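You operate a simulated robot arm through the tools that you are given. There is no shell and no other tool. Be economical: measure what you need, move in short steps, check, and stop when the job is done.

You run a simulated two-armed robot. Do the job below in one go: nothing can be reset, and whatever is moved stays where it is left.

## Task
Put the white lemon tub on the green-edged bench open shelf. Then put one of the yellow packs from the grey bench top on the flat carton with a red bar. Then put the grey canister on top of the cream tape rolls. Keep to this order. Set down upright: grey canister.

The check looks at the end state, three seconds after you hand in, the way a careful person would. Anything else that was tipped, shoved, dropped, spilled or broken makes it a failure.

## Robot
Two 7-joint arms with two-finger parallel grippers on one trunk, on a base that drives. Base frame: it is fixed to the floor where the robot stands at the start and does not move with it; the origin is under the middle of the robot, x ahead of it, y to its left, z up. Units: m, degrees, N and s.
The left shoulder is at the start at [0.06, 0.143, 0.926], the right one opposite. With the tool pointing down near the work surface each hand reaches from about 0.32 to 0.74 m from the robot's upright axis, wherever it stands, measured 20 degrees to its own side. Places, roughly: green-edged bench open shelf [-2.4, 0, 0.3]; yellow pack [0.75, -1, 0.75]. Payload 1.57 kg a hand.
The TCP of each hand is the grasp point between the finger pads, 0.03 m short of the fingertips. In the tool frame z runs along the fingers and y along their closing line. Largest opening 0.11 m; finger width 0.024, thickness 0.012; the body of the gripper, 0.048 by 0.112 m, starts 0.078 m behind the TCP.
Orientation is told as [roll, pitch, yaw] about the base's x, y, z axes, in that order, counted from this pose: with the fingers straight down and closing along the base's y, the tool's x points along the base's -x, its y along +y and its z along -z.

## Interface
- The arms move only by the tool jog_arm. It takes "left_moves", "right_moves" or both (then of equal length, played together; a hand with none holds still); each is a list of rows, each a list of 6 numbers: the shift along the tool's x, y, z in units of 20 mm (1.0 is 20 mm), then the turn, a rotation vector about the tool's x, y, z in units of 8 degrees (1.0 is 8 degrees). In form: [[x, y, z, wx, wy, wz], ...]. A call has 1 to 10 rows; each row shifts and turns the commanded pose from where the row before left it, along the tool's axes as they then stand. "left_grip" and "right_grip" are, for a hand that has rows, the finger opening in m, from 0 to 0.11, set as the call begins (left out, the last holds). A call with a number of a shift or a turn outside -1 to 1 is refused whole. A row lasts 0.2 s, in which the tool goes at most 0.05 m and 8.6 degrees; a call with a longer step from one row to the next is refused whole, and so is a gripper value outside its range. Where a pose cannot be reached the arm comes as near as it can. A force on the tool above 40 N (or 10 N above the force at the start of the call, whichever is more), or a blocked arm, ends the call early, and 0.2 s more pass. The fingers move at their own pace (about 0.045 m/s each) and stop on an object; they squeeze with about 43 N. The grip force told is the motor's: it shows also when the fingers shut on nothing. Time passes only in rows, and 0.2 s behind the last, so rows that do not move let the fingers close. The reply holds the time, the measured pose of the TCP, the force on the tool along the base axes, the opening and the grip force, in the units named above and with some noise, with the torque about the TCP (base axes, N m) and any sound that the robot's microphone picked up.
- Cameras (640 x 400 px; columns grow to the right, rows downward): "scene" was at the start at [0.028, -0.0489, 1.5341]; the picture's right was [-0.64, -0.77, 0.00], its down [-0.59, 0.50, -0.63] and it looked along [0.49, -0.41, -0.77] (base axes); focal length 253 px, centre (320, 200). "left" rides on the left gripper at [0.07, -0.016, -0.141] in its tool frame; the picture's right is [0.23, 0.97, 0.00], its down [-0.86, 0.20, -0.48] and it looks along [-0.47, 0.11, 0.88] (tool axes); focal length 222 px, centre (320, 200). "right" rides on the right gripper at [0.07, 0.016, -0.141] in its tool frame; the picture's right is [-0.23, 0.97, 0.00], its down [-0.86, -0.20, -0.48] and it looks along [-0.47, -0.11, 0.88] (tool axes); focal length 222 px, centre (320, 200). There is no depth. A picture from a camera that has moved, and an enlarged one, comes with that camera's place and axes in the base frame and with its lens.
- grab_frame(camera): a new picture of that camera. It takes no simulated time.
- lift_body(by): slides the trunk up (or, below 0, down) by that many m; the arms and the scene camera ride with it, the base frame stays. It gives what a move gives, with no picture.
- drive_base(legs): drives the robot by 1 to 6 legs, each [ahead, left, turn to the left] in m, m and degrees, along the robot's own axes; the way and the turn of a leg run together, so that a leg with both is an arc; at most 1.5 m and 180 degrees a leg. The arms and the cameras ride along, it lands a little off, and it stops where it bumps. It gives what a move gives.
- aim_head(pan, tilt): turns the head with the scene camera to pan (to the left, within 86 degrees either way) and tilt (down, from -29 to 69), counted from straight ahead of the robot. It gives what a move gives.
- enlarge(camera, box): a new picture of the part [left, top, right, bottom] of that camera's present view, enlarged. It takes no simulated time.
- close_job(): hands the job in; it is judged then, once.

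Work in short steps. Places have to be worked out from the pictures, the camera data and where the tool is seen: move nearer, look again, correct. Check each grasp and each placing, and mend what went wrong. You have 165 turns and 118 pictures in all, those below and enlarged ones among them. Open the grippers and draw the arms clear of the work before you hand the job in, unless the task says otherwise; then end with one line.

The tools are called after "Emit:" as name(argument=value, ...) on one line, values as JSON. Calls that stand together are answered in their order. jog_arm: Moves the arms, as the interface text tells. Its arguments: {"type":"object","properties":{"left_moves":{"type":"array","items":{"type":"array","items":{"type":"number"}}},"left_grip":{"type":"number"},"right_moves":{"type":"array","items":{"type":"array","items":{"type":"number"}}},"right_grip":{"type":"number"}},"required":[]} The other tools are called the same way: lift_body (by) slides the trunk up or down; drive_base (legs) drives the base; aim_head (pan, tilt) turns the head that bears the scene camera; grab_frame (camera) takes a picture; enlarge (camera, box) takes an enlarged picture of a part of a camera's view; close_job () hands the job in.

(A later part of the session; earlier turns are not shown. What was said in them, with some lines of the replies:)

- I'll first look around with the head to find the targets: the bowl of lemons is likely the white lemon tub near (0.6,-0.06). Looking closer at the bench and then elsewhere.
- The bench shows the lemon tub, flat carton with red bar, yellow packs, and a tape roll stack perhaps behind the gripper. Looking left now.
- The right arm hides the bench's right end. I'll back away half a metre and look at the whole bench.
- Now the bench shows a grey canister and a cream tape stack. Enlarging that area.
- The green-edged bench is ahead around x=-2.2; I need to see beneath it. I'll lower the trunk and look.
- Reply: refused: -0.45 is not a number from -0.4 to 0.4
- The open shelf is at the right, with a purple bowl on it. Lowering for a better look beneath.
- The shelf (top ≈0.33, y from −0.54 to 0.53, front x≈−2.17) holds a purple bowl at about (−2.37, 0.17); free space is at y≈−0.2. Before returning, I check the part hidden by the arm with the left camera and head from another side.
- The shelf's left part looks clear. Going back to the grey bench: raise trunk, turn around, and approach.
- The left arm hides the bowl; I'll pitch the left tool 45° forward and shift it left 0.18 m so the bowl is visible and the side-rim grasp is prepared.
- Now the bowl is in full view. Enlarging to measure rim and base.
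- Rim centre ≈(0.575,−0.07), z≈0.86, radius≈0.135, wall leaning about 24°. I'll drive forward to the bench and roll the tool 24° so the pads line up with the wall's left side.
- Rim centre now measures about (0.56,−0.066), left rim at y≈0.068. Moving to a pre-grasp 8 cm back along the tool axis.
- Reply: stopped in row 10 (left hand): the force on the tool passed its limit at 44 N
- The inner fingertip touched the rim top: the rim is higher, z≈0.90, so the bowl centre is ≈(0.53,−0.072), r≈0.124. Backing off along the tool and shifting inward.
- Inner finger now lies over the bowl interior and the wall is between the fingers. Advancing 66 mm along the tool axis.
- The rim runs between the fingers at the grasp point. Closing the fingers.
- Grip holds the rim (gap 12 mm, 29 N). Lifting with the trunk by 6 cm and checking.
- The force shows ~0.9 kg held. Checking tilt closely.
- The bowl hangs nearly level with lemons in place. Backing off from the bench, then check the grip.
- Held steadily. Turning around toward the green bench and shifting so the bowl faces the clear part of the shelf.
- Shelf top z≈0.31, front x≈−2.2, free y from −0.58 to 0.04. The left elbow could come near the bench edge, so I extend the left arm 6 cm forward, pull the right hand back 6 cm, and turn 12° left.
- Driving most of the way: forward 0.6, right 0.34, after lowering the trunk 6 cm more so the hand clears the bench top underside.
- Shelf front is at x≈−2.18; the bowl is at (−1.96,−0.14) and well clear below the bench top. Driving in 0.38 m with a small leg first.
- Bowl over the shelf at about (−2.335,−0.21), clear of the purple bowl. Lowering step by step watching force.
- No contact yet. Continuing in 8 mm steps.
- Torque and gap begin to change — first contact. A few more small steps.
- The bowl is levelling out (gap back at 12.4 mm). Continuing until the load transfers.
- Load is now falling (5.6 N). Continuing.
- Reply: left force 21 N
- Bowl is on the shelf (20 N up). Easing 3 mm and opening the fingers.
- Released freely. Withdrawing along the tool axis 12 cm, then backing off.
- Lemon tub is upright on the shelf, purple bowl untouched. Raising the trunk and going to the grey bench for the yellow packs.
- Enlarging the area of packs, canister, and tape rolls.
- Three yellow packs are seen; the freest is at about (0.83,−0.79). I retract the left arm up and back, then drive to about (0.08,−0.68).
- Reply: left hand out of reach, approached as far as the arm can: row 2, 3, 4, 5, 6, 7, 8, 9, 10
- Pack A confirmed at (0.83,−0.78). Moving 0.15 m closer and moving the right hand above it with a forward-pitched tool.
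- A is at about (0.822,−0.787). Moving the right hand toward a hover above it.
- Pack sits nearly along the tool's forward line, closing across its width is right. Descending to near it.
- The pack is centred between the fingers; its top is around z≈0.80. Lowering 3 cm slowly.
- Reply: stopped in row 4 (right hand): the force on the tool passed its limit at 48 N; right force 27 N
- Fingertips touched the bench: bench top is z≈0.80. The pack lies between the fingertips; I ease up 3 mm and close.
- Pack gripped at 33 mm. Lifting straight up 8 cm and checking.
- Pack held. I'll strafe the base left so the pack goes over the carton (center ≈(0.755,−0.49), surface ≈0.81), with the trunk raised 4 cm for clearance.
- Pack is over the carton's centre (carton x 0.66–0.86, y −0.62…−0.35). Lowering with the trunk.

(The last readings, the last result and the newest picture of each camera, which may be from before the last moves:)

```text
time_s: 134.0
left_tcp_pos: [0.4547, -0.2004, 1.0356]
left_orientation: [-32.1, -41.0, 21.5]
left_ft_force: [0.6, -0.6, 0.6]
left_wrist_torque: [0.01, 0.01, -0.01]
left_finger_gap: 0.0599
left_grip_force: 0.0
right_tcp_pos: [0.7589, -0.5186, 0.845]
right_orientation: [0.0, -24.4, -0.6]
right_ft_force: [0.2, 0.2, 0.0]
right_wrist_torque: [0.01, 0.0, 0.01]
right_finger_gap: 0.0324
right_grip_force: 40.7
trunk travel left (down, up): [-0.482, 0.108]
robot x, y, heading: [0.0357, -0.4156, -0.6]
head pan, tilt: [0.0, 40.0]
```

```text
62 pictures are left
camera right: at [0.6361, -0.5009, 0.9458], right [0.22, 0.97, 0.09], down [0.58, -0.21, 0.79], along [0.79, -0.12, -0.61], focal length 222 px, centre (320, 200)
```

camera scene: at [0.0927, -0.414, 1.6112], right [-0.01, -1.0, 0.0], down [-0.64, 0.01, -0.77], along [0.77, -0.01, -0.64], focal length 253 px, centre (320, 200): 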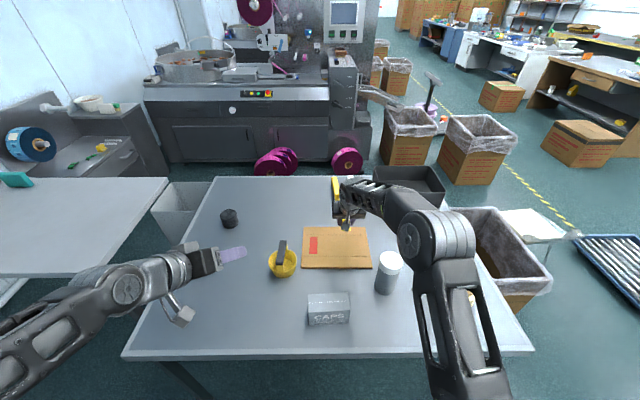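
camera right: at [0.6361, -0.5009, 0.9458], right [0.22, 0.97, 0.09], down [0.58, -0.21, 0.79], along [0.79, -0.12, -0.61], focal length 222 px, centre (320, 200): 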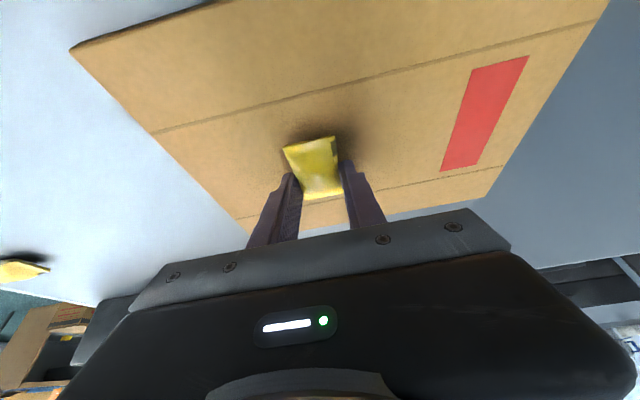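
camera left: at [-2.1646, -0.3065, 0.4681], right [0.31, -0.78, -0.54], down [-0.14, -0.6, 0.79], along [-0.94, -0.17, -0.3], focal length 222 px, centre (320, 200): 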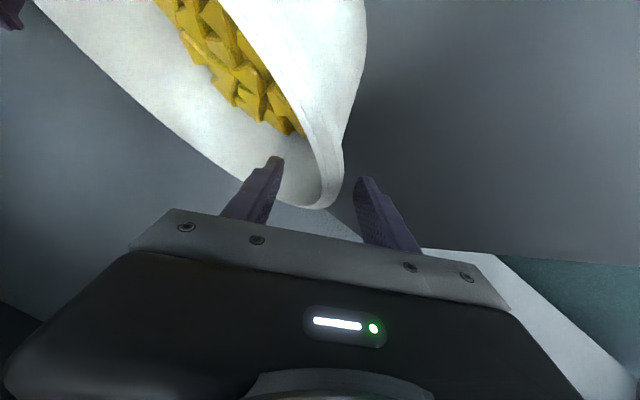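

Good: the pack is just above the carton. A few more 3 mm steps till contact.

Emit:
lift_body(by=-0.003)

Emit:
lift_body(by=-0.003)

```text
time_s: 134.6
left_tcp_pos: [0.4538, -0.2014, 1.0334]
left_orientation: [-32.1, -41.0, 21.6]
left_ft_force: [0.0, 0.5, -0.2]
left_wrist_torque: [0.0, 0.0, 0.02]
left_finger_gap: 0.0602
left_grip_force: 0.0
right_tcp_pos: [0.7604, -0.517, 0.8438]
right_orientation: [0.0, -24.5, -0.6]
right_ft_force: [-0.4, -0.6, 6.1]
right_wrist_torque: [-0.06, 0.05, -0.04]
right_finger_gap: 0.0323
right_grip_force: 40.4
trunk travel left (down, up): [-0.479, 0.111]
robot x, y, heading: [0.0377, -0.4164, -0.7]
head pan, tilt: [0.0, 40.0]
```

```text
time_s: 135.1
left_tcp_pos: [0.4533, -0.2013, 1.0302]
left_orientation: [-32.2, -41.1, 21.6]
left_ft_force: [0.1, 0.2, -0.1]
left_wrist_torque: [-0.02, 0.01, 0.02]
left_finger_gap: 0.0599
left_grip_force: 0.0
right_tcp_pos: [0.7591, -0.5183, 0.8445]
right_orientation: [0.1, -24.8, -0.6]
right_ft_force: [-1.4, -2.1, 22.1]
right_wrist_torque: [-0.15, 0.18, 0.01]
right_finger_gap: 0.0322
right_grip_force: 40.8
trunk travel left (down, up): [-0.476, 0.114]
robot x, y, heading: [0.0362, -0.4183, -0.7]
head pan, tilt: [0.0, 40.0]
```

Contact at 22 N. Ease 3 mm and open.

Emit:
lift_body(by=0.003)

Emit:
jog_arm(right_moves=[[0, 0, 0, 0, 0, 0], [0, 0, 0, 0, 0, 0], [0, 0, 0, 0, 0, 0], [0, 0, 0, 0, 0, 0]], right_grip=0.07)

Emit:
lift_body(by=0.11)

Emit:
grab_frame(camera="right")

```text
time_s: 135.6
left_tcp_pos: [0.4539, -0.2003, 1.0329]
left_orientation: [-32.2, -41.1, 21.6]
left_ft_force: [-0.3, -0.4, 0.9]
left_wrist_torque: [0.0, 0.01, 0.01]
left_finger_gap: 0.0599
left_grip_force: 0.0
right_tcp_pos: [0.76, -0.5199, 0.8449]
right_orientation: [0.0, -24.6, -0.6]
right_ft_force: [5.8, -1.8, 17.3]
right_wrist_torque: [-0.04, -0.11, -0.05]
right_finger_gap: 0.0325
right_grip_force: 40.9
trunk travel left (down, up): [-0.479, 0.111]
robot x, y, heading: [0.0402, -0.4163, -0.6]
head pan, tilt: [0.0, 40.0]
```

```text
time_s: 136.6
left_tcp_pos: [0.4538, -0.1999, 1.0329]
left_orientation: [-32.2, -41.1, 21.5]
left_ft_force: [0.7, 0.0, -0.1]
left_wrist_torque: [-0.01, 0.0, -0.02]
left_finger_gap: 0.06
left_grip_force: 0.1
right_tcp_pos: [0.7574, -0.5162, 0.8436]
right_orientation: [0.0, -24.5, -0.6]
right_ft_force: [-2.5, 6.6, 17.5]
right_wrist_torque: [-0.13, 0.04, 0.06]
right_finger_gap: 0.0646
right_grip_force: 0.1
trunk travel left (down, up): [-0.479, 0.111]
robot x, y, heading: [0.039, -0.4122, -0.5]
head pan, tilt: [0.0, 40.0]
```

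```text
time_s: 138.0
left_tcp_pos: [0.4543, -0.2, 1.1434]
left_orientation: [-32.1, -41.0, 21.5]
left_ft_force: [0.1, -0.1, 0.0]
left_wrist_torque: [0.02, 0.02, 0.0]
left_finger_gap: 0.06
left_grip_force: 0.0
right_tcp_pos: [0.7588, -0.5174, 0.9516]
right_orientation: [0.1, -24.4, -0.6]
right_ft_force: [-0.5, 0.1, 0.1]
right_wrist_torque: [0.02, 0.0, 0.01]
right_finger_gap: 0.0698
right_grip_force: 0.1
trunk travel left (down, up): [-0.589, 0.001]
robot x, y, heading: [0.0394, -0.4147, -0.9]
head pan, tilt: [0.0, 40.0]
```

```text
61 pictures are left
camera right: at [0.6363, -0.5009, 1.0527], right [0.22, 0.97, 0.09], down [0.58, -0.21, 0.79], along [0.79, -0.12, -0.61], focal length 222 px, centre (320, 200)
```

right: 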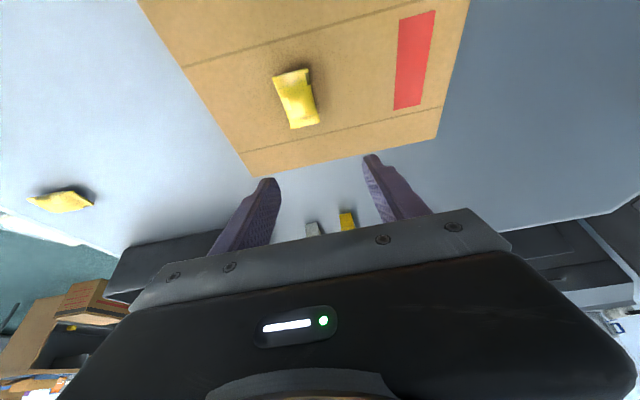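

Pack lies flat on the carton. Now raise the right hand, un-pitch it to vertical, and shift the base right for the canister at ≈(0.587,−0.64).

Emit:
jog_arm(right_moves=[[0, 0, -1, 0, 0, 0], [0, 0, -1, 0, 0, 0], [0, 0, -1, 0, 0, 0], [0, 0, -1, 0, 0, 0], [0, 0, -1, 0, 0, 0], [0, 0, 0, 0, 0.765, 0], [0, 0, 0, 0, 0.765, 0], [0, 0, 0, 0, 0.765, 0], [0, 0, 0, 0, 0.765, 0]], right_grip=0.11)

Emit:
drive_base(legs=[[-0.03, -0.13, 0.8]])

Emit:
aim_head(pan=0, tilt=50)

Emit:
grab_frame(camera="scene")

Emit:
grab_frame(camera="right")

```text
time_s: 140.0
left_tcp_pos: [0.4541, -0.2005, 1.1436]
left_orientation: [-32.1, -41.0, 21.5]
left_ft_force: [-0.9, -0.2, -0.4]
left_wrist_torque: [0.04, -0.03, 0.0]
left_finger_gap: 0.0599
left_grip_force: 0.1
right_tcp_pos: [0.716, -0.5185, 1.0444]
right_orientation: [-0.1, -5.8, -0.6]
right_ft_force: [0.4, 0.1, -0.2]
right_wrist_torque: [0.0, -0.02, 0.01]
right_finger_gap: 0.1101
right_grip_force: 0.0
right hand out of reach, approached as far as the arm can: row 9
trunk travel left (down, up): [-0.589, 0.001]
robot x, y, heading: [0.0389, -0.4132, -0.4]
head pan, tilt: [0.0, 40.0]
```

```text
time_s: 141.3
left_tcp_pos: [0.4202, -0.3255, 1.1431]
left_orientation: [-32.2, -41.0, 22.3]
left_ft_force: [-0.4, -0.8, -0.7]
left_wrist_torque: [0.04, 0.01, 0.04]
left_finger_gap: 0.06
left_grip_force: 0.1
right_tcp_pos: [0.6875, -0.6395, 1.0424]
right_orientation: [0.1, -6.0, 0.2]
right_ft_force: [-0.6, -1.0, 0.5]
right_wrist_torque: [0.01, -0.01, 0.02]
right_finger_gap: 0.1099
right_grip_force: 0.0
trunk travel left (down, up): [-0.589, 0.001]
robot x, y, heading: [0.0048, -0.5451, 0.4]
head pan, tilt: [0.0, 40.0]
```

```text
time_s: 142.0
left_tcp_pos: [0.4203, -0.323, 1.1425]
left_orientation: [-32.1, -41.0, 22.4]
left_ft_force: [0.5, 0.4, 0.4]
left_wrist_torque: [0.0, 0.01, 0.0]
left_finger_gap: 0.0603
left_grip_force: 0.1
right_tcp_pos: [0.689, -0.6376, 1.0438]
right_orientation: [0.0, -6.0, 0.4]
right_ft_force: [0.0, 0.4, -0.2]
right_wrist_torque: [0.0, -0.03, 0.02]
right_finger_gap: 0.11
right_grip_force: 0.0
trunk travel left (down, up): [-0.589, 0.001]
robot x, y, heading: [0.0072, -0.5417, 0.1]
head pan, tilt: [0.0, 50.0]
```

```text
60 pictures are left
camera scene: at [0.0541, -0.5441, 1.5991], right [0.0, -1.0, 0.0], down [-0.77, 0.0, -0.64], along [0.64, 0.0, -0.77], focal length 253 px, centre (320, 200)
```

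scene: 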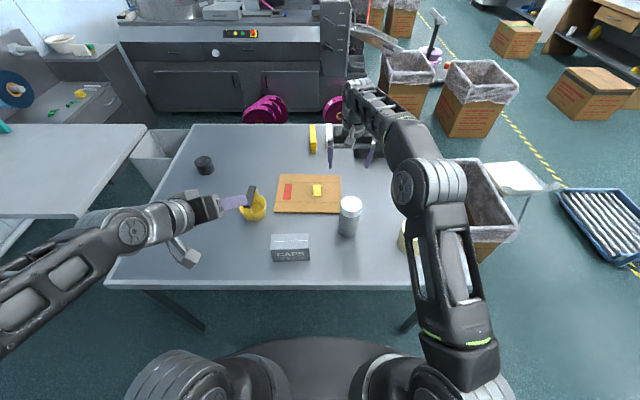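

```text
59 pictures are left
camera right: at [0.6031, -0.6217, 1.1768], right [0.22, 0.97, 0.02], down [0.8, -0.2, 0.56], along [0.56, -0.11, -0.82], focal length 222 px, centre (320, 200)
```

right: 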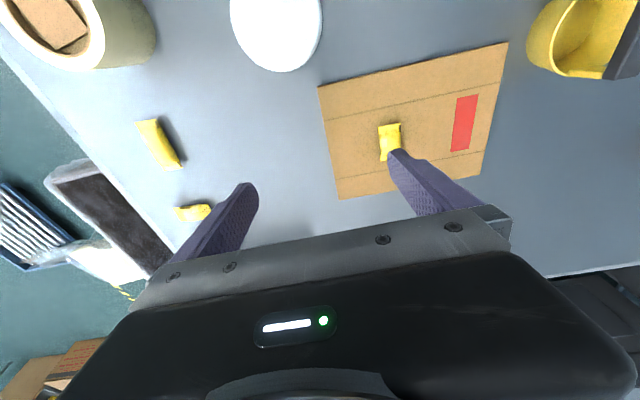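

Canister at about (0.576,−0.644), top ≈0.955. Moving the hand back over it with the tool made vertical.

Emit:
jog_arm(right_moves=[[0.95, -0.05, 0, 0, 0, 0], [0.95, -0.05, 0, 0, 0.38, 0], [0.95, -0.05, 0, 0, 0.37, 0], [0.95, -0.05, 0, 0, 0, 0], [0.95, -0.05, 0, 0, 0, 0], [0.9, -0.05, 0, 0, 0, 0]])

Emit:
grab_frame(camera="scene")

Emit:
grab_frame(camera="right")

```text
time_s: 143.4
left_tcp_pos: [0.4203, -0.3245, 1.1433]
left_orientation: [-32.1, -41.0, 22.4]
left_ft_force: [-0.7, -0.1, 0.0]
left_wrist_torque: [-0.01, 0.03, 0.0]
left_finger_gap: 0.0598
left_grip_force: 0.1
right_tcp_pos: [0.5739, -0.6443, 1.0393]
right_orientation: [0.0, 0.0, 0.1]
right_ft_force: [0.4, 0.3, 0.2]
right_wrist_torque: [-0.02, 0.03, 0.0]
right_finger_gap: 0.1099
right_grip_force: 0.0
trunk travel left (down, up): [-0.589, 0.001]
robot x, y, heading: [0.0047, -0.545, 0.2]
head pan, tilt: [0.0, 50.0]
```

```text
58 pictures are left
camera scene: at [0.0534, -0.5444, 1.599], right [0.0, -1.0, 0.0], down [-0.77, 0.0, -0.64], along [0.64, 0.0, -0.77], focal length 253 px, centre (320, 200)
```

scene: 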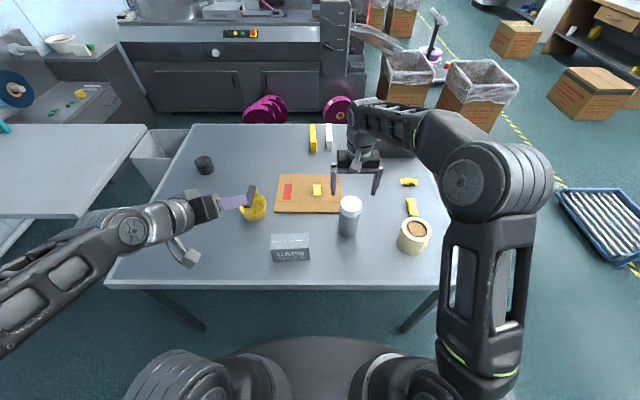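

```text
57 pictures are left
camera right: at [0.5031, -0.6286, 1.1802], right [0.22, 0.97, 0.0], down [0.86, -0.2, 0.48], along [0.47, -0.11, -0.88], focal length 222 px, centre (320, 200)
```

right: 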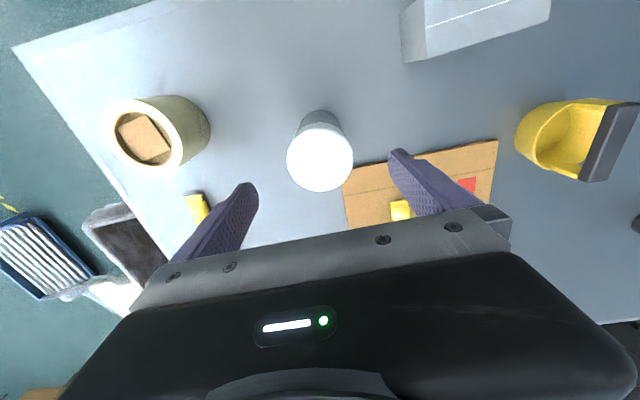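

Aligned with the canister within 3 mm. Tape stack top centre is ≈(0.515,−0.861). Descending 14.4 cm onto the canister.

Emit:
jog_arm(right_moves=[[-0.1, -0.1, 0.9, 0, 0, 0], [0, 0, 0.9, 0, 0, 0], [0, 0, 0.9, 0, 0, 0], [0, 0, 0.9, 0, 0, 0], [0, 0, 0.9, 0, 0, 0], [0, 0, 0.9, 0, 0, 0], [0, 0, 0.9, 0, 0, 0], [0, 0, 0.9, 0, 0, 0]])

Emit:
grab_frame(camera="right")

```text
time_s: 145.2
left_tcp_pos: [0.4211, -0.3251, 1.1431]
left_orientation: [-32.1, -41.0, 22.4]
left_ft_force: [-0.2, 0.1, -0.1]
left_wrist_torque: [0.0, 0.03, 0.01]
left_finger_gap: 0.0603
left_grip_force: 0.0
right_tcp_pos: [0.5777, -0.6455, 0.8924]
right_orientation: [0.0, 0.0, 0.2]
right_ft_force: [-0.3, -0.3, -0.5]
right_wrist_torque: [0.01, -0.02, 0.01]
right_finger_gap: 0.1099
right_grip_force: 0.1
trunk travel left (down, up): [-0.589, 0.001]
robot x, y, heading: [0.0101, -0.5431, 0.4]
head pan, tilt: [0.0, 50.0]
```

```text
56 pictures are left
camera right: at [0.5062, -0.6305, 1.0349], right [0.22, 0.97, 0.0], down [0.86, -0.2, 0.48], along [0.47, -0.11, -0.88], focal length 222 px, centre (320, 200)
```

right: 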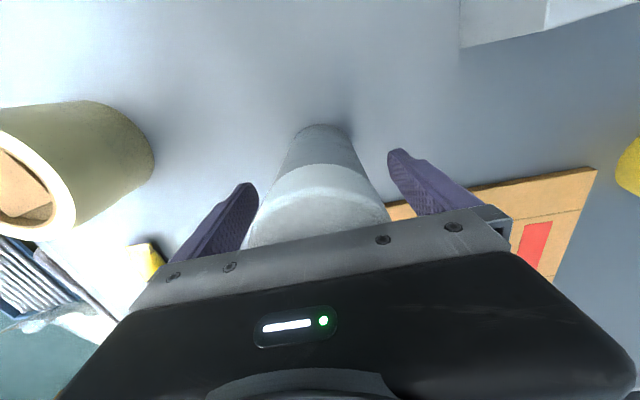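

Canister is centred between the fingers. Closing.

Emit:
jog_arm(right_moves=[[0, 0, 0, 0, 0, 0], [0, 0, 0, 0, 0, 0], [0, 0, 0, 0, 0, 0], [0, 0, 0, 0, 0, 0], [0, 0, 0, 0, 0, 0]], right_grip=0.0)

Emit:
grab_frame(camera="right")

```text
time_s: 146.4
left_tcp_pos: [0.4196, -0.3235, 1.1428]
left_orientation: [-32.1, -41.0, 22.4]
left_ft_force: [-0.2, 0.5, 0.2]
left_wrist_torque: [0.03, 0.02, 0.04]
left_finger_gap: 0.0599
left_grip_force: 0.1
right_tcp_pos: [0.5756, -0.6476, 0.8943]
right_orientation: [0.0, 0.0, 0.3]
right_ft_force: [0.3, 0.9, -0.4]
right_wrist_torque: [0.07, 0.0, 0.01]
right_finger_gap: 0.0711
right_grip_force: 39.5
trunk travel left (down, up): [-0.589, 0.001]
robot x, y, heading: [0.0034, -0.5414, 0.3]
head pan, tilt: [0.0, 50.0]
```

```text
55 pictures are left
camera right: at [0.506, -0.6303, 1.0351], right [0.22, 0.97, 0.0], down [0.86, -0.2, 0.48], along [0.47, -0.11, -0.88], focal length 222 px, centre (320, 200)
```

right: 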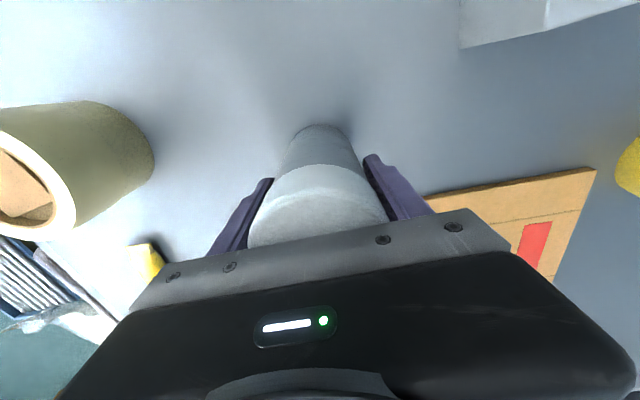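

Gripped at 71 mm, 40 N. Lifting 13 cm.

Emit:
jog_arm(right_moves=[[0, 0, -0.5, 0, 0, 0], [0, 0, -0.9, 0, 0, 0], [0, 0, -0.9, 0, 0, 0], [0, 0, -0.9, 0, 0, 0], [0, 0, -0.9, 0, 0, 0], [0, 0, -0.9, 0, 0, 0], [0, 0, -0.9, 0, 0, 0], [0, 0, -0.6, 0, 0, 0]])

Emit:
grab_frame(camera="scene")

Emit:
grab_frame(camera="right")

```text
time_s: 148.2
left_tcp_pos: [0.4204, -0.3237, 1.1426]
left_orientation: [-32.2, -41.0, 22.4]
left_ft_force: [-0.1, 0.8, 0.1]
left_wrist_torque: [0.01, 0.0, 0.01]
left_finger_gap: 0.0597
left_grip_force: 0.0
right_tcp_pos: [0.5788, -0.6467, 1.0248]
right_orientation: [-0.1, -0.1, 0.4]
right_ft_force: [0.4, 1.0, -3.1]
right_wrist_torque: [-0.01, 0.02, 0.02]
right_finger_gap: 0.0716
right_grip_force: 43.3
trunk travel left (down, up): [-0.589, 0.001]
robot x, y, heading: [0.0064, -0.543, 0.1]
head pan, tilt: [0.0, 50.0]
```

```text
54 pictures are left
camera scene: at [0.0542, -0.5443, 1.599], right [0.0, -1.0, 0.0], down [-0.77, 0.0, -0.64], along [0.64, 0.0, -0.77], focal length 253 px, centre (320, 200)
```

scene: 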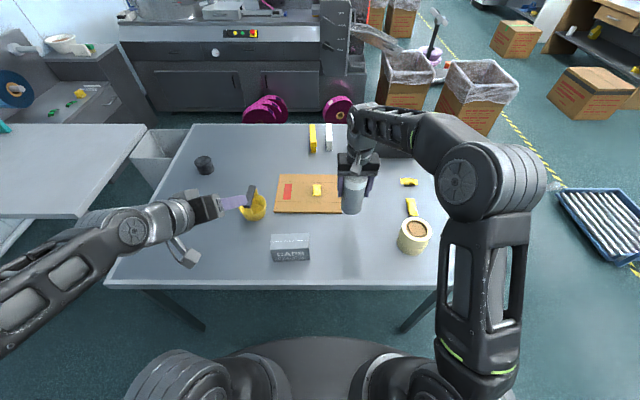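

```text
53 pictures are left
camera right: at [0.5075, -0.6305, 1.1666], right [0.22, 0.97, 0.0], down [0.86, -0.2, 0.48], along [0.47, -0.11, -0.88], focal length 222 px, centre (320, 200)
```

right: 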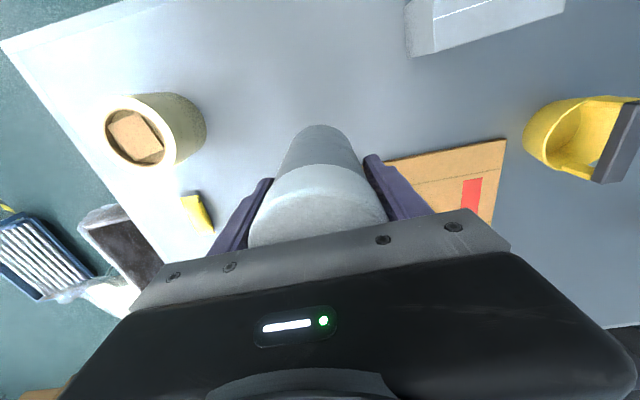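

Canister lifted. Moving over toward the tape stack in the arm's frame (Δx −0.06, Δy −0.2), then refine.

Emit:
jog_arm(right_moves=[[0.3, -1, 0, 0, 0, 0], [0.3, -1, 0, 0, 0, 0], [0.3, -1, 0, 0, 0, 0], [0.3, -1, 0, 0, 0, 0], [0.3, -1, 0, 0, 0, 0], [0.3, -1, 0, 0, 0, 0], [0.3, -1, 0, 0, 0, 0], [0.3, -1, 0, 0, 0, 0], [0.3, -1, 0, 0, 0, 0], [0.3, -1, 0, 0, 0, 0]])

Emit:
enlarge(camera="scene", box=[320, 150, 480, 250])

Emit:
grab_frame(camera="right")

Emit:
grab_frame(camera="left")

```text
time_s: 150.4
left_tcp_pos: [0.4204, -0.3233, 1.144]
left_orientation: [-32.1, -40.9, 22.4]
left_ft_force: [0.0, -0.1, -0.3]
left_wrist_torque: [0.0, -0.02, 0.01]
left_finger_gap: 0.06
left_grip_force: 0.0
right_tcp_pos: [0.5178, -0.8473, 1.0249]
right_orientation: [0.0, 0.0, 0.3]
right_ft_force: [0.1, 0.6, -2.5]
right_wrist_torque: [0.0, 0.02, 0.0]
right_finger_gap: 0.0716
right_grip_force: 42.9
trunk travel left (down, up): [-0.589, 0.001]
robot x, y, heading: [0.0063, -0.5466, 0.4]
head pan, tilt: [0.0, 50.0]
```

```text
4.00 times, centred on (400, 200) of scene
camera zoom: at [0.0541, -0.545, 1.599], right [0.0, -1.0, 0.0], down [-0.77, 0.0, -0.64], along [0.64, 0.0, -0.77], focal length 1013 px, centre (0, 200)
```

zoom: 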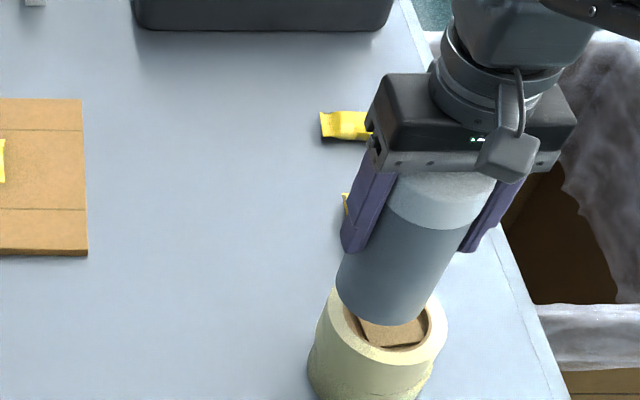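

```text
51 pictures are left
camera right: at [0.4471, -0.8309, 1.1655], right [0.22, 0.97, 0.0], down [0.86, -0.2, 0.48], along [0.47, -0.11, -0.88], focal length 222 px, centre (320, 200)
```

right: 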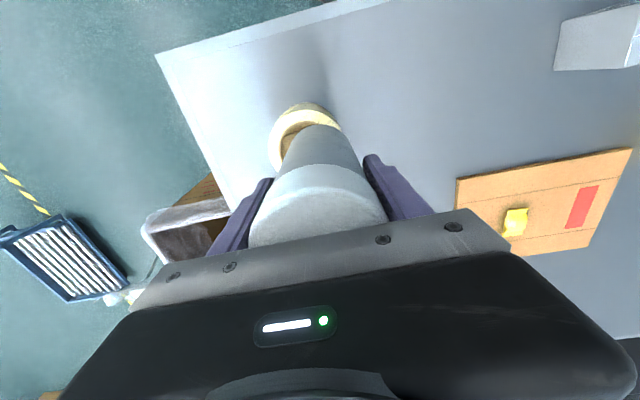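

```text
50 pictures are left
camera left: at [0.2699, -0.319, 1.1947], right [-0.16, 0.83, -0.54], down [0.25, 0.56, 0.79], along [0.95, -0.01, -0.3], focal length 222 px, centre (320, 200)
```

left: 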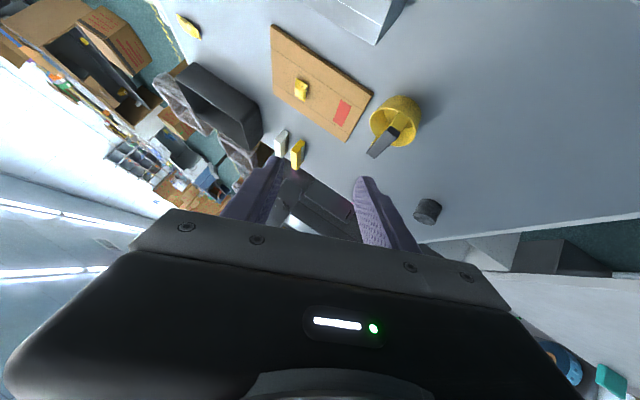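

Refining the tape ring position with an enlarged wrist view.

Emit:
enlarge(camera="right", box=[230, 80, 390, 180])

```text
4.00 times, centred on (310, 130) of right
camera zoom: at [0.4471, -0.8309, 1.1655], right [0.22, 0.97, 0.0], down [0.86, -0.2, 0.48], along [0.47, -0.11, -0.88], focal length 888 px, centre (360, 480)
```

zoom: 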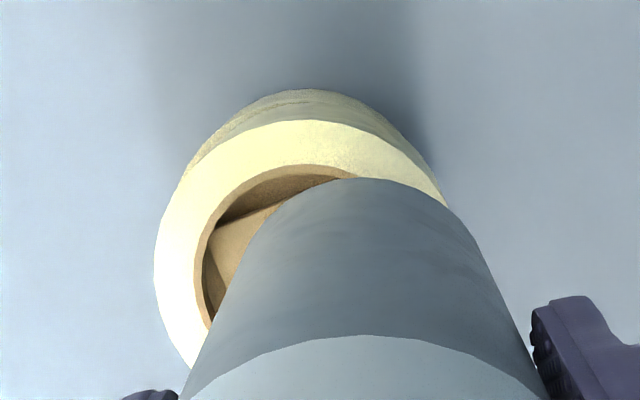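

Ring centre resolves to ≈(0.519,−0.865), ring r≈0.048. Shifting 16 mm in −y and lowering 3 cm.

Emit:
jog_arm(right_moves=[[0, -0.42, 0, 0, 0, 0], [0, -0.42, 0, 0, 0, 0], [0, 0, 0.5, 0, 0, 0], [0, 0, 0.5, 0, 0, 0], [0, 0, 0.4, 0, 0, 0], [0, 0, 0, 0, 0, 0]])

Emit:
enlarge(camera="scene", box=[340, 170, 500, 270])

Emit:
enlarge(camera="right", box=[230, 80, 390, 180])

```text
time_s: 151.8
left_tcp_pos: [0.4205, -0.325, 1.1423]
left_orientation: [-32.1, -40.9, 22.3]
left_ft_force: [1.0, 0.2, -0.8]
left_wrist_torque: [0.01, 0.0, 0.03]
left_finger_gap: 0.0599
left_grip_force: 0.1
right_tcp_pos: [0.5192, -0.8633, 0.9954]
right_orientation: [0.0, 0.1, 0.3]
right_ft_force: [-0.6, 0.1, -3.0]
right_wrist_torque: [-0.01, 0.0, -0.02]
right_finger_gap: 0.0715
right_grip_force: 43.3
trunk travel left (down, up): [-0.589, 0.001]
robot x, y, heading: [0.008, -0.5427, 0.2]
head pan, tilt: [0.0, 50.0]
```

```text
4.00 times, centred on (420, 220) of scene
camera zoom: at [0.0541, -0.5445, 1.599], right [0.0, -1.0, 0.0], down [-0.77, 0.0, -0.64], along [0.64, 0.0, -0.77], focal length 1013 px, centre (-80, 120)
```

zoom: 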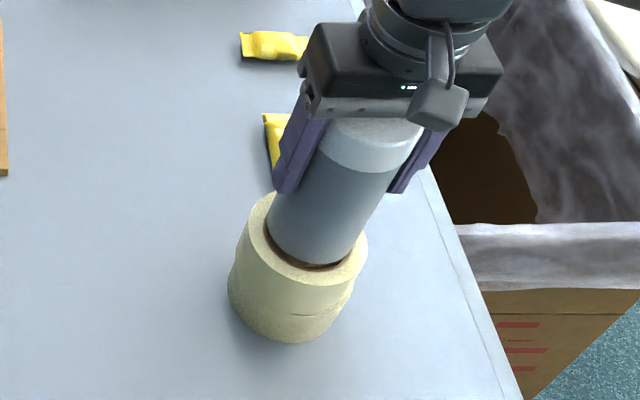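

```text
4.00 times, centred on (310, 130) of right
camera zoom: at [0.4486, -0.8475, 1.1377], right [0.22, 0.97, 0.0], down [0.86, -0.2, 0.48], along [0.47, -0.11, -0.88], focal length 888 px, centre (360, 480)
```

zoom: 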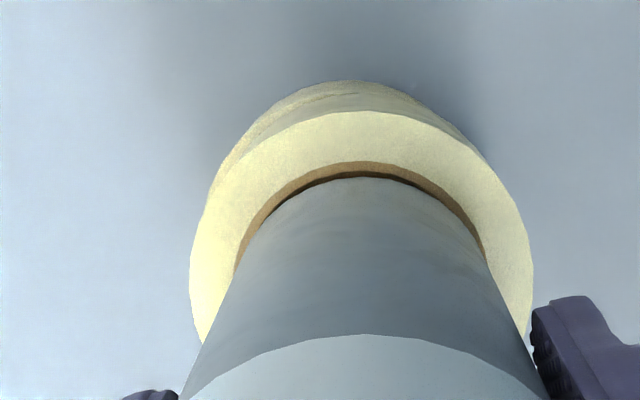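

Canister and ring are concentric within ~2 mm. Lowering toward contact in small steps.

Emit:
jog_arm(right_moves=[[0.07, 0, 0.2, 0, 0, 0], [0, 0, 0.2, 0, 0, 0], [0, 0, 0.15, 0, 0, 0], [0, 0, 0, 0, 0, 0]])

Emit:
jog_arm(right_moves=[[0, 0, 0.1, 0, 0, 0], [0, 0, 0.1, 0, 0, 0], [0, 0, 0, 0, 0, 0]])

```text
time_s: 152.8
left_tcp_pos: [0.4175, -0.3236, 1.1445]
left_orientation: [-32.3, -41.1, 22.4]
left_ft_force: [0.0, -0.4, 1.1]
left_wrist_torque: [0.0, 0.0, 0.01]
left_finger_gap: 0.0602
left_grip_force: 0.2
right_tcp_pos: [0.5176, -0.8631, 0.9899]
right_orientation: [-0.1, -0.5, 0.2]
right_ft_force: [0.8, -5.8, 34.7]
right_wrist_torque: [0.2, -0.16, 0.11]
right_finger_gap: 0.0715
right_grip_force: 43.2
trunk travel left (down, up): [-0.589, 0.001]
robot x, y, heading: [0.0068, -0.5454, 0.2]
head pan, tilt: [0.0, 50.0]
```

```text
time_s: 153.6
left_tcp_pos: [0.4183, -0.3233, 1.1431]
left_orientation: [-32.2, -41.1, 22.5]
left_ft_force: [0.2, -0.1, 0.5]
left_wrist_torque: [0.05, -0.04, 0.03]
left_finger_gap: 0.06
left_grip_force: 0.1
right_tcp_pos: [0.5177, -0.8614, 0.9834]
right_orientation: [-0.1, -0.3, 0.2]
right_ft_force: [2.5, -6.5, 32.2]
right_wrist_torque: [-0.47, -0.26, 0.05]
right_finger_gap: 0.0713
right_grip_force: 43.3
trunk travel left (down, up): [-0.589, 0.001]
robot x, y, heading: [0.0064, -0.5469, 0.3]
head pan, tilt: [0.0, 50.0]
```

Contact came at TCP≈0.990, and it went a bit further. Easing up 4 mm and looking.

Emit:
jog_arm(right_moves=[[0, 0, -0.15, 0, 0, 0], [0, 0, 0, 0, 0, 0]])

Emit:
enlarge(camera="scene", box=[340, 170, 500, 270])

Emit:
enlarge(camera="right", box=[230, 80, 390, 180])

```text
time_s: 154.2
left_tcp_pos: [0.4193, -0.3235, 1.1417]
left_orientation: [-32.2, -41.0, 22.4]
left_ft_force: [1.0, -0.2, -0.9]
left_wrist_torque: [0.0, 0.04, 0.01]
left_finger_gap: 0.0599
left_grip_force: 0.0
right_tcp_pos: [0.5166, -0.8618, 0.9831]
right_orientation: [0.0, 0.2, 0.3]
right_ft_force: [1.5, -1.7, 7.7]
right_wrist_torque: [-0.27, -0.54, -0.08]
right_finger_gap: 0.0711
right_grip_force: 43.0
trunk travel left (down, up): [-0.589, 0.001]
robot x, y, heading: [0.0094, -0.5454, 0.2]
head pan, tilt: [0.0, 50.0]
```

```text
4.00 times, centred on (420, 220) of scene
camera zoom: at [0.0537, -0.5442, 1.5987], right [0.0, -1.0, 0.0], down [-0.77, 0.0, -0.64], along [0.64, 0.0, -0.77], focal length 1013 px, centre (-80, 120)
```

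zoom: 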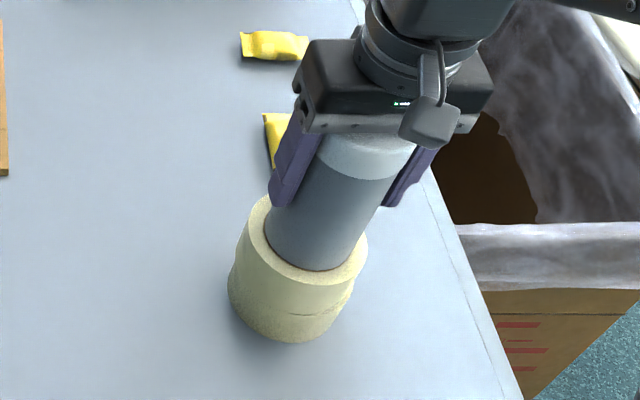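

```text
4.00 times, centred on (310, 130) of right
camera zoom: at [0.4459, -0.8466, 1.1246], right [0.22, 0.97, 0.0], down [0.86, -0.2, 0.48], along [0.46, -0.11, -0.88], focal length 888 px, centre (360, 480)
```

zoom: 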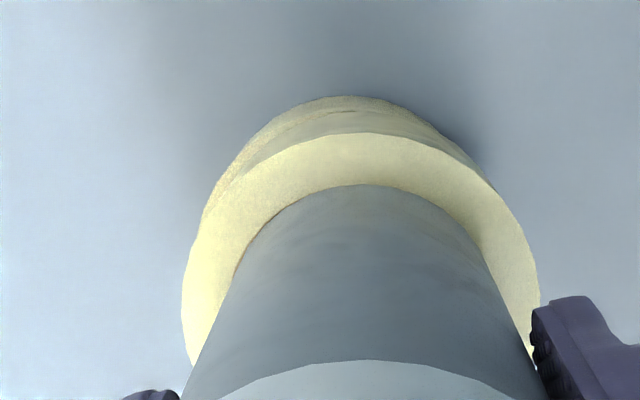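

The canister sits on the ring, covering the hole. Opening the fingers.

Emit:
jog_arm(right_moves=[[0, 0, 0, 0, 0, 0], [0, 0, 0, 0, 0, 0], [0, 0, 0, 0, 0, 0]], right_grip=0.085)

Emit:
enlarge(camera="right", box=[200, 80, 440, 230])

Emit:
enlarge(camera="scene", box=[340, 170, 500, 270])

```text
time_s: 155.0
left_tcp_pos: [0.4204, -0.3233, 1.1426]
left_orientation: [-32.1, -41.0, 22.3]
left_ft_force: [-0.2, 0.2, 0.1]
left_wrist_torque: [-0.02, -0.01, -0.01]
left_finger_gap: 0.06
left_grip_force: 0.0
right_tcp_pos: [0.5181, -0.8629, 0.9843]
right_orientation: [0.0, -0.1, 0.3]
right_ft_force: [0.3, 0.0, 0.3]
right_wrist_torque: [0.0, -0.02, 0.01]
right_finger_gap: 0.0852
right_grip_force: 0.0
trunk travel left (down, up): [-0.589, 0.001]
robot x, y, heading: [0.0056, -0.5436, -0.0]
head pan, tilt: [0.0, 50.0]
```

```text
2.67 times, centred on (320, 155) of right
camera zoom: at [0.4463, -0.847, 1.1255], right [0.22, 0.97, 0.0], down [0.86, -0.2, 0.48], along [0.47, -0.11, -0.88], focal length 592 px, centre (320, 320)
```

zoom: 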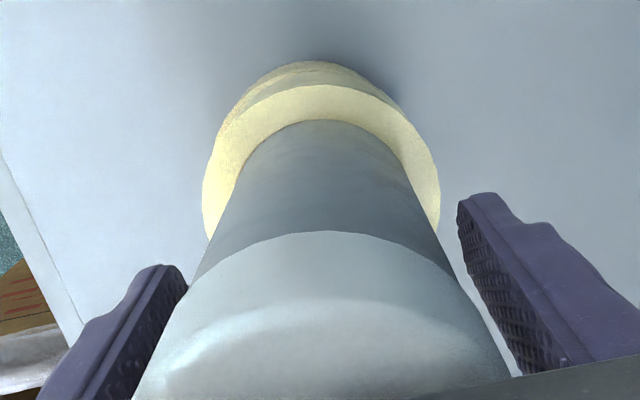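

```text
4.00 times, centred on (420, 220) of scene
camera zoom: at [0.0539, -0.5443, 1.599], right [0.0, -1.0, 0.0], down [-0.77, 0.0, -0.64], along [0.64, 0.0, -0.77], focal length 1013 px, centre (-80, 120)
```

zoom: 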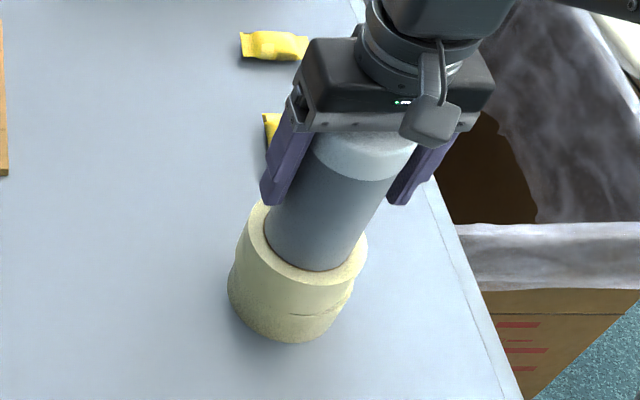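

Canister stands free and upright. Opening fully and raising the hand straight up.

Emit:
jog_arm(right_moves=[[0, 0, 0, 0, 0, 0], [0, 0, 0, 0, 0, 0], [0, 0, -0.5, 0, 0, 0], [0, 0, -0.8, 0, 0, 0], [0, 0, -0.9, 0, 0, 0], [0, 0, -0.9, 0, 0, 0], [0, 0, -0.9, 0, 0, 0], [0, 0, -0.9, 0, 0, 0], [0, 0, -0.9, 0, 0, 0], [0, 0, -0.9, 0, 0, 0]], right_grip=0.11)

Emit:
grab_frame(camera="right")

```text
time_s: 157.2
left_tcp_pos: [0.4206, -0.3236, 1.1432]
left_orientation: [-32.1, -40.9, 22.4]
left_ft_force: [1.2, -0.1, 0.0]
left_wrist_torque: [-0.01, 0.01, 0.0]
left_finger_gap: 0.06
left_grip_force: 0.0
right_tcp_pos: [0.5174, -0.864, 1.1177]
right_orientation: [-0.1, 0.0, 0.2]
right_ft_force: [0.1, 0.3, -0.3]
right_wrist_torque: [-0.01, 0.0, 0.0]
right_finger_gap: 0.1097
right_grip_force: 0.0
trunk travel left (down, up): [-0.589, 0.001]
robot x, y, heading: [0.0092, -0.5444, 0.3]
head pan, tilt: [0.0, 50.0]
```

```text
42 pictures are left
camera right: at [0.446, -0.8475, 1.2592], right [0.22, 0.97, 0.0], down [0.86, -0.2, 0.48], along [0.47, -0.11, -0.88], focal length 222 px, centre (320, 200)
```

right: 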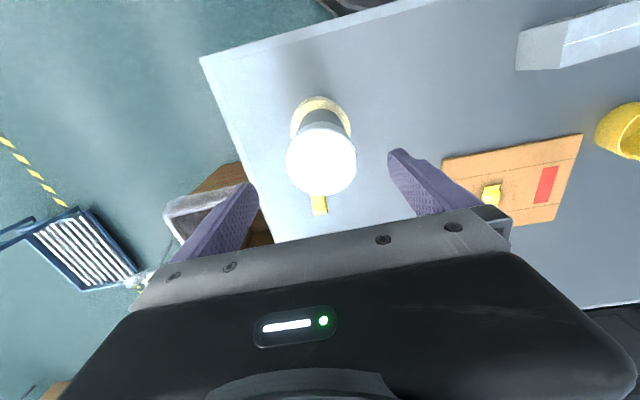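

Clear above the canister. Raise a bit more and back the robot away, then view the result.

Emit:
jog_arm(right_moves=[[0, 0, -0.8, 0, 0, 0], [0, 0, -0.8, 0, 0, 0]])

Emit:
drive_base(legs=[[-0.6, 0, 0]])

Emit:
aim_head(pan=-5, tilt=35)

Emit:
enlarge(camera="scene", box=[160, 100, 480, 300])

```text
time_s: 157.8
left_tcp_pos: [0.4206, -0.3247, 1.1426]
left_orientation: [-32.2, -41.0, 22.4]
left_ft_force: [0.2, -0.2, 0.5]
left_wrist_torque: [0.01, 0.01, -0.02]
left_finger_gap: 0.0601
left_grip_force: 0.0
right_tcp_pos: [0.5176, -0.8632, 1.1524]
right_orientation: [-0.1, 0.1, 0.2]
right_ft_force: [-0.1, -0.1, -0.4]
right_wrist_torque: [0.02, 0.0, -0.03]
right_finger_gap: 0.11
right_grip_force: 0.1
trunk travel left (down, up): [-0.589, 0.001]
robot x, y, heading: [0.0078, -0.5433, 0.4]
head pan, tilt: [0.0, 50.0]
```

```text
time_s: 161.2
left_tcp_pos: [-0.178, -0.3253, 1.1425]
left_orientation: [-32.1, -41.0, 22.8]
left_ft_force: [-0.7, 0.5, -0.8]
left_wrist_torque: [0.02, 0.02, -0.01]
left_finger_gap: 0.0601
left_grip_force: 0.0
right_tcp_pos: [-0.0763, -0.8642, 1.1508]
right_orientation: [0.1, 0.0, 0.8]
right_ft_force: [-1.1, 1.1, 0.8]
right_wrist_torque: [-0.02, -0.01, 0.0]
right_finger_gap: 0.1101
right_grip_force: 0.1
trunk travel left (down, up): [-0.589, 0.001]
robot x, y, heading: [-0.5866, -0.5524, 0.6]
head pan, tilt: [0.0, 50.0]
```

```text
time_s: 162.0
left_tcp_pos: [-0.178, -0.326, 1.1427]
left_orientation: [-32.2, -41.0, 22.9]
left_ft_force: [0.0, -0.3, -0.3]
left_wrist_torque: [0.02, -0.01, -0.01]
left_finger_gap: 0.0599
left_grip_force: 0.1
right_tcp_pos: [-0.0754, -0.8646, 1.1508]
right_orientation: [0.0, 0.0, 0.8]
right_ft_force: [0.8, 0.3, -0.4]
right_wrist_torque: [0.01, 0.0, -0.01]
right_finger_gap: 0.11
right_grip_force: 0.0
trunk travel left (down, up): [-0.589, 0.001]
robot x, y, heading: [-0.593, -0.5514, 0.7]
head pan, tilt: [-5.0, 35.0]
```

```text
2.00 times, centred on (320, 200) of scene
camera zoom: at [-0.5316, -0.5564, 1.6207], right [-0.07, -1.0, 0.0], down [-0.57, 0.04, -0.82], along [0.82, -0.06, -0.57], focal length 507 px, centre (320, 200)
```

zoom: 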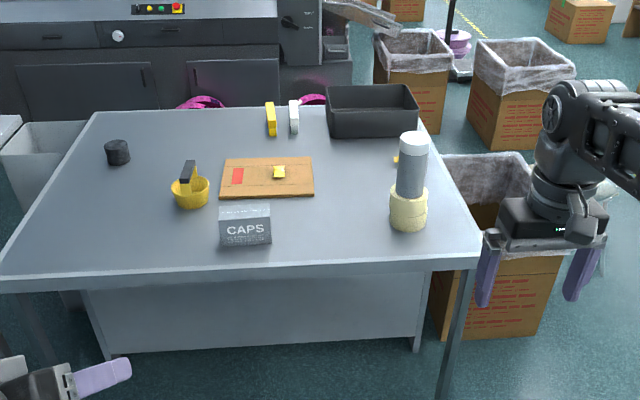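

All three items are in place, upright, and nothing else was moved. Opening the left gripper fully, then handing in.

Emit:
jog_arm(left_moves=[[0, 0, 0, 0, 0, 0], [0, 0, 0, 0, 0, 0], [0, 0, 0, 0, 0, 0]], left_grip=0.11)

Emit:
close_job()

```text
time_s: 162.8
left_tcp_pos: [-0.1778, -0.3259, 1.1411]
left_orientation: [-32.1, -41.0, 22.9]
left_ft_force: [-0.1, 1.0, 0.3]
left_wrist_torque: [-0.02, 0.0, 0.0]
left_finger_gap: 0.11
left_grip_force: 0.0
right_tcp_pos: [-0.0764, -0.8638, 1.1512]
right_orientation: [0.1, -0.1, 0.8]
right_ft_force: [0.3, -1.4, -0.7]
right_wrist_torque: [-0.02, -0.01, -0.02]
right_finger_gap: 0.11
right_grip_force: 0.1
trunk travel left (down, up): [-0.589, 0.001]
robot x, y, heading: [-0.5879, -0.5471, 1.0]
head pan, tilt: [-5.0, 35.0]
```

```text
The job is handed in.
```

The job is handed in: in the order asked, the lemon tub is on the green bench's open shelf, one yellow pack lies on the red-bar carton, and the grey canister stands upright on the tape rolls.
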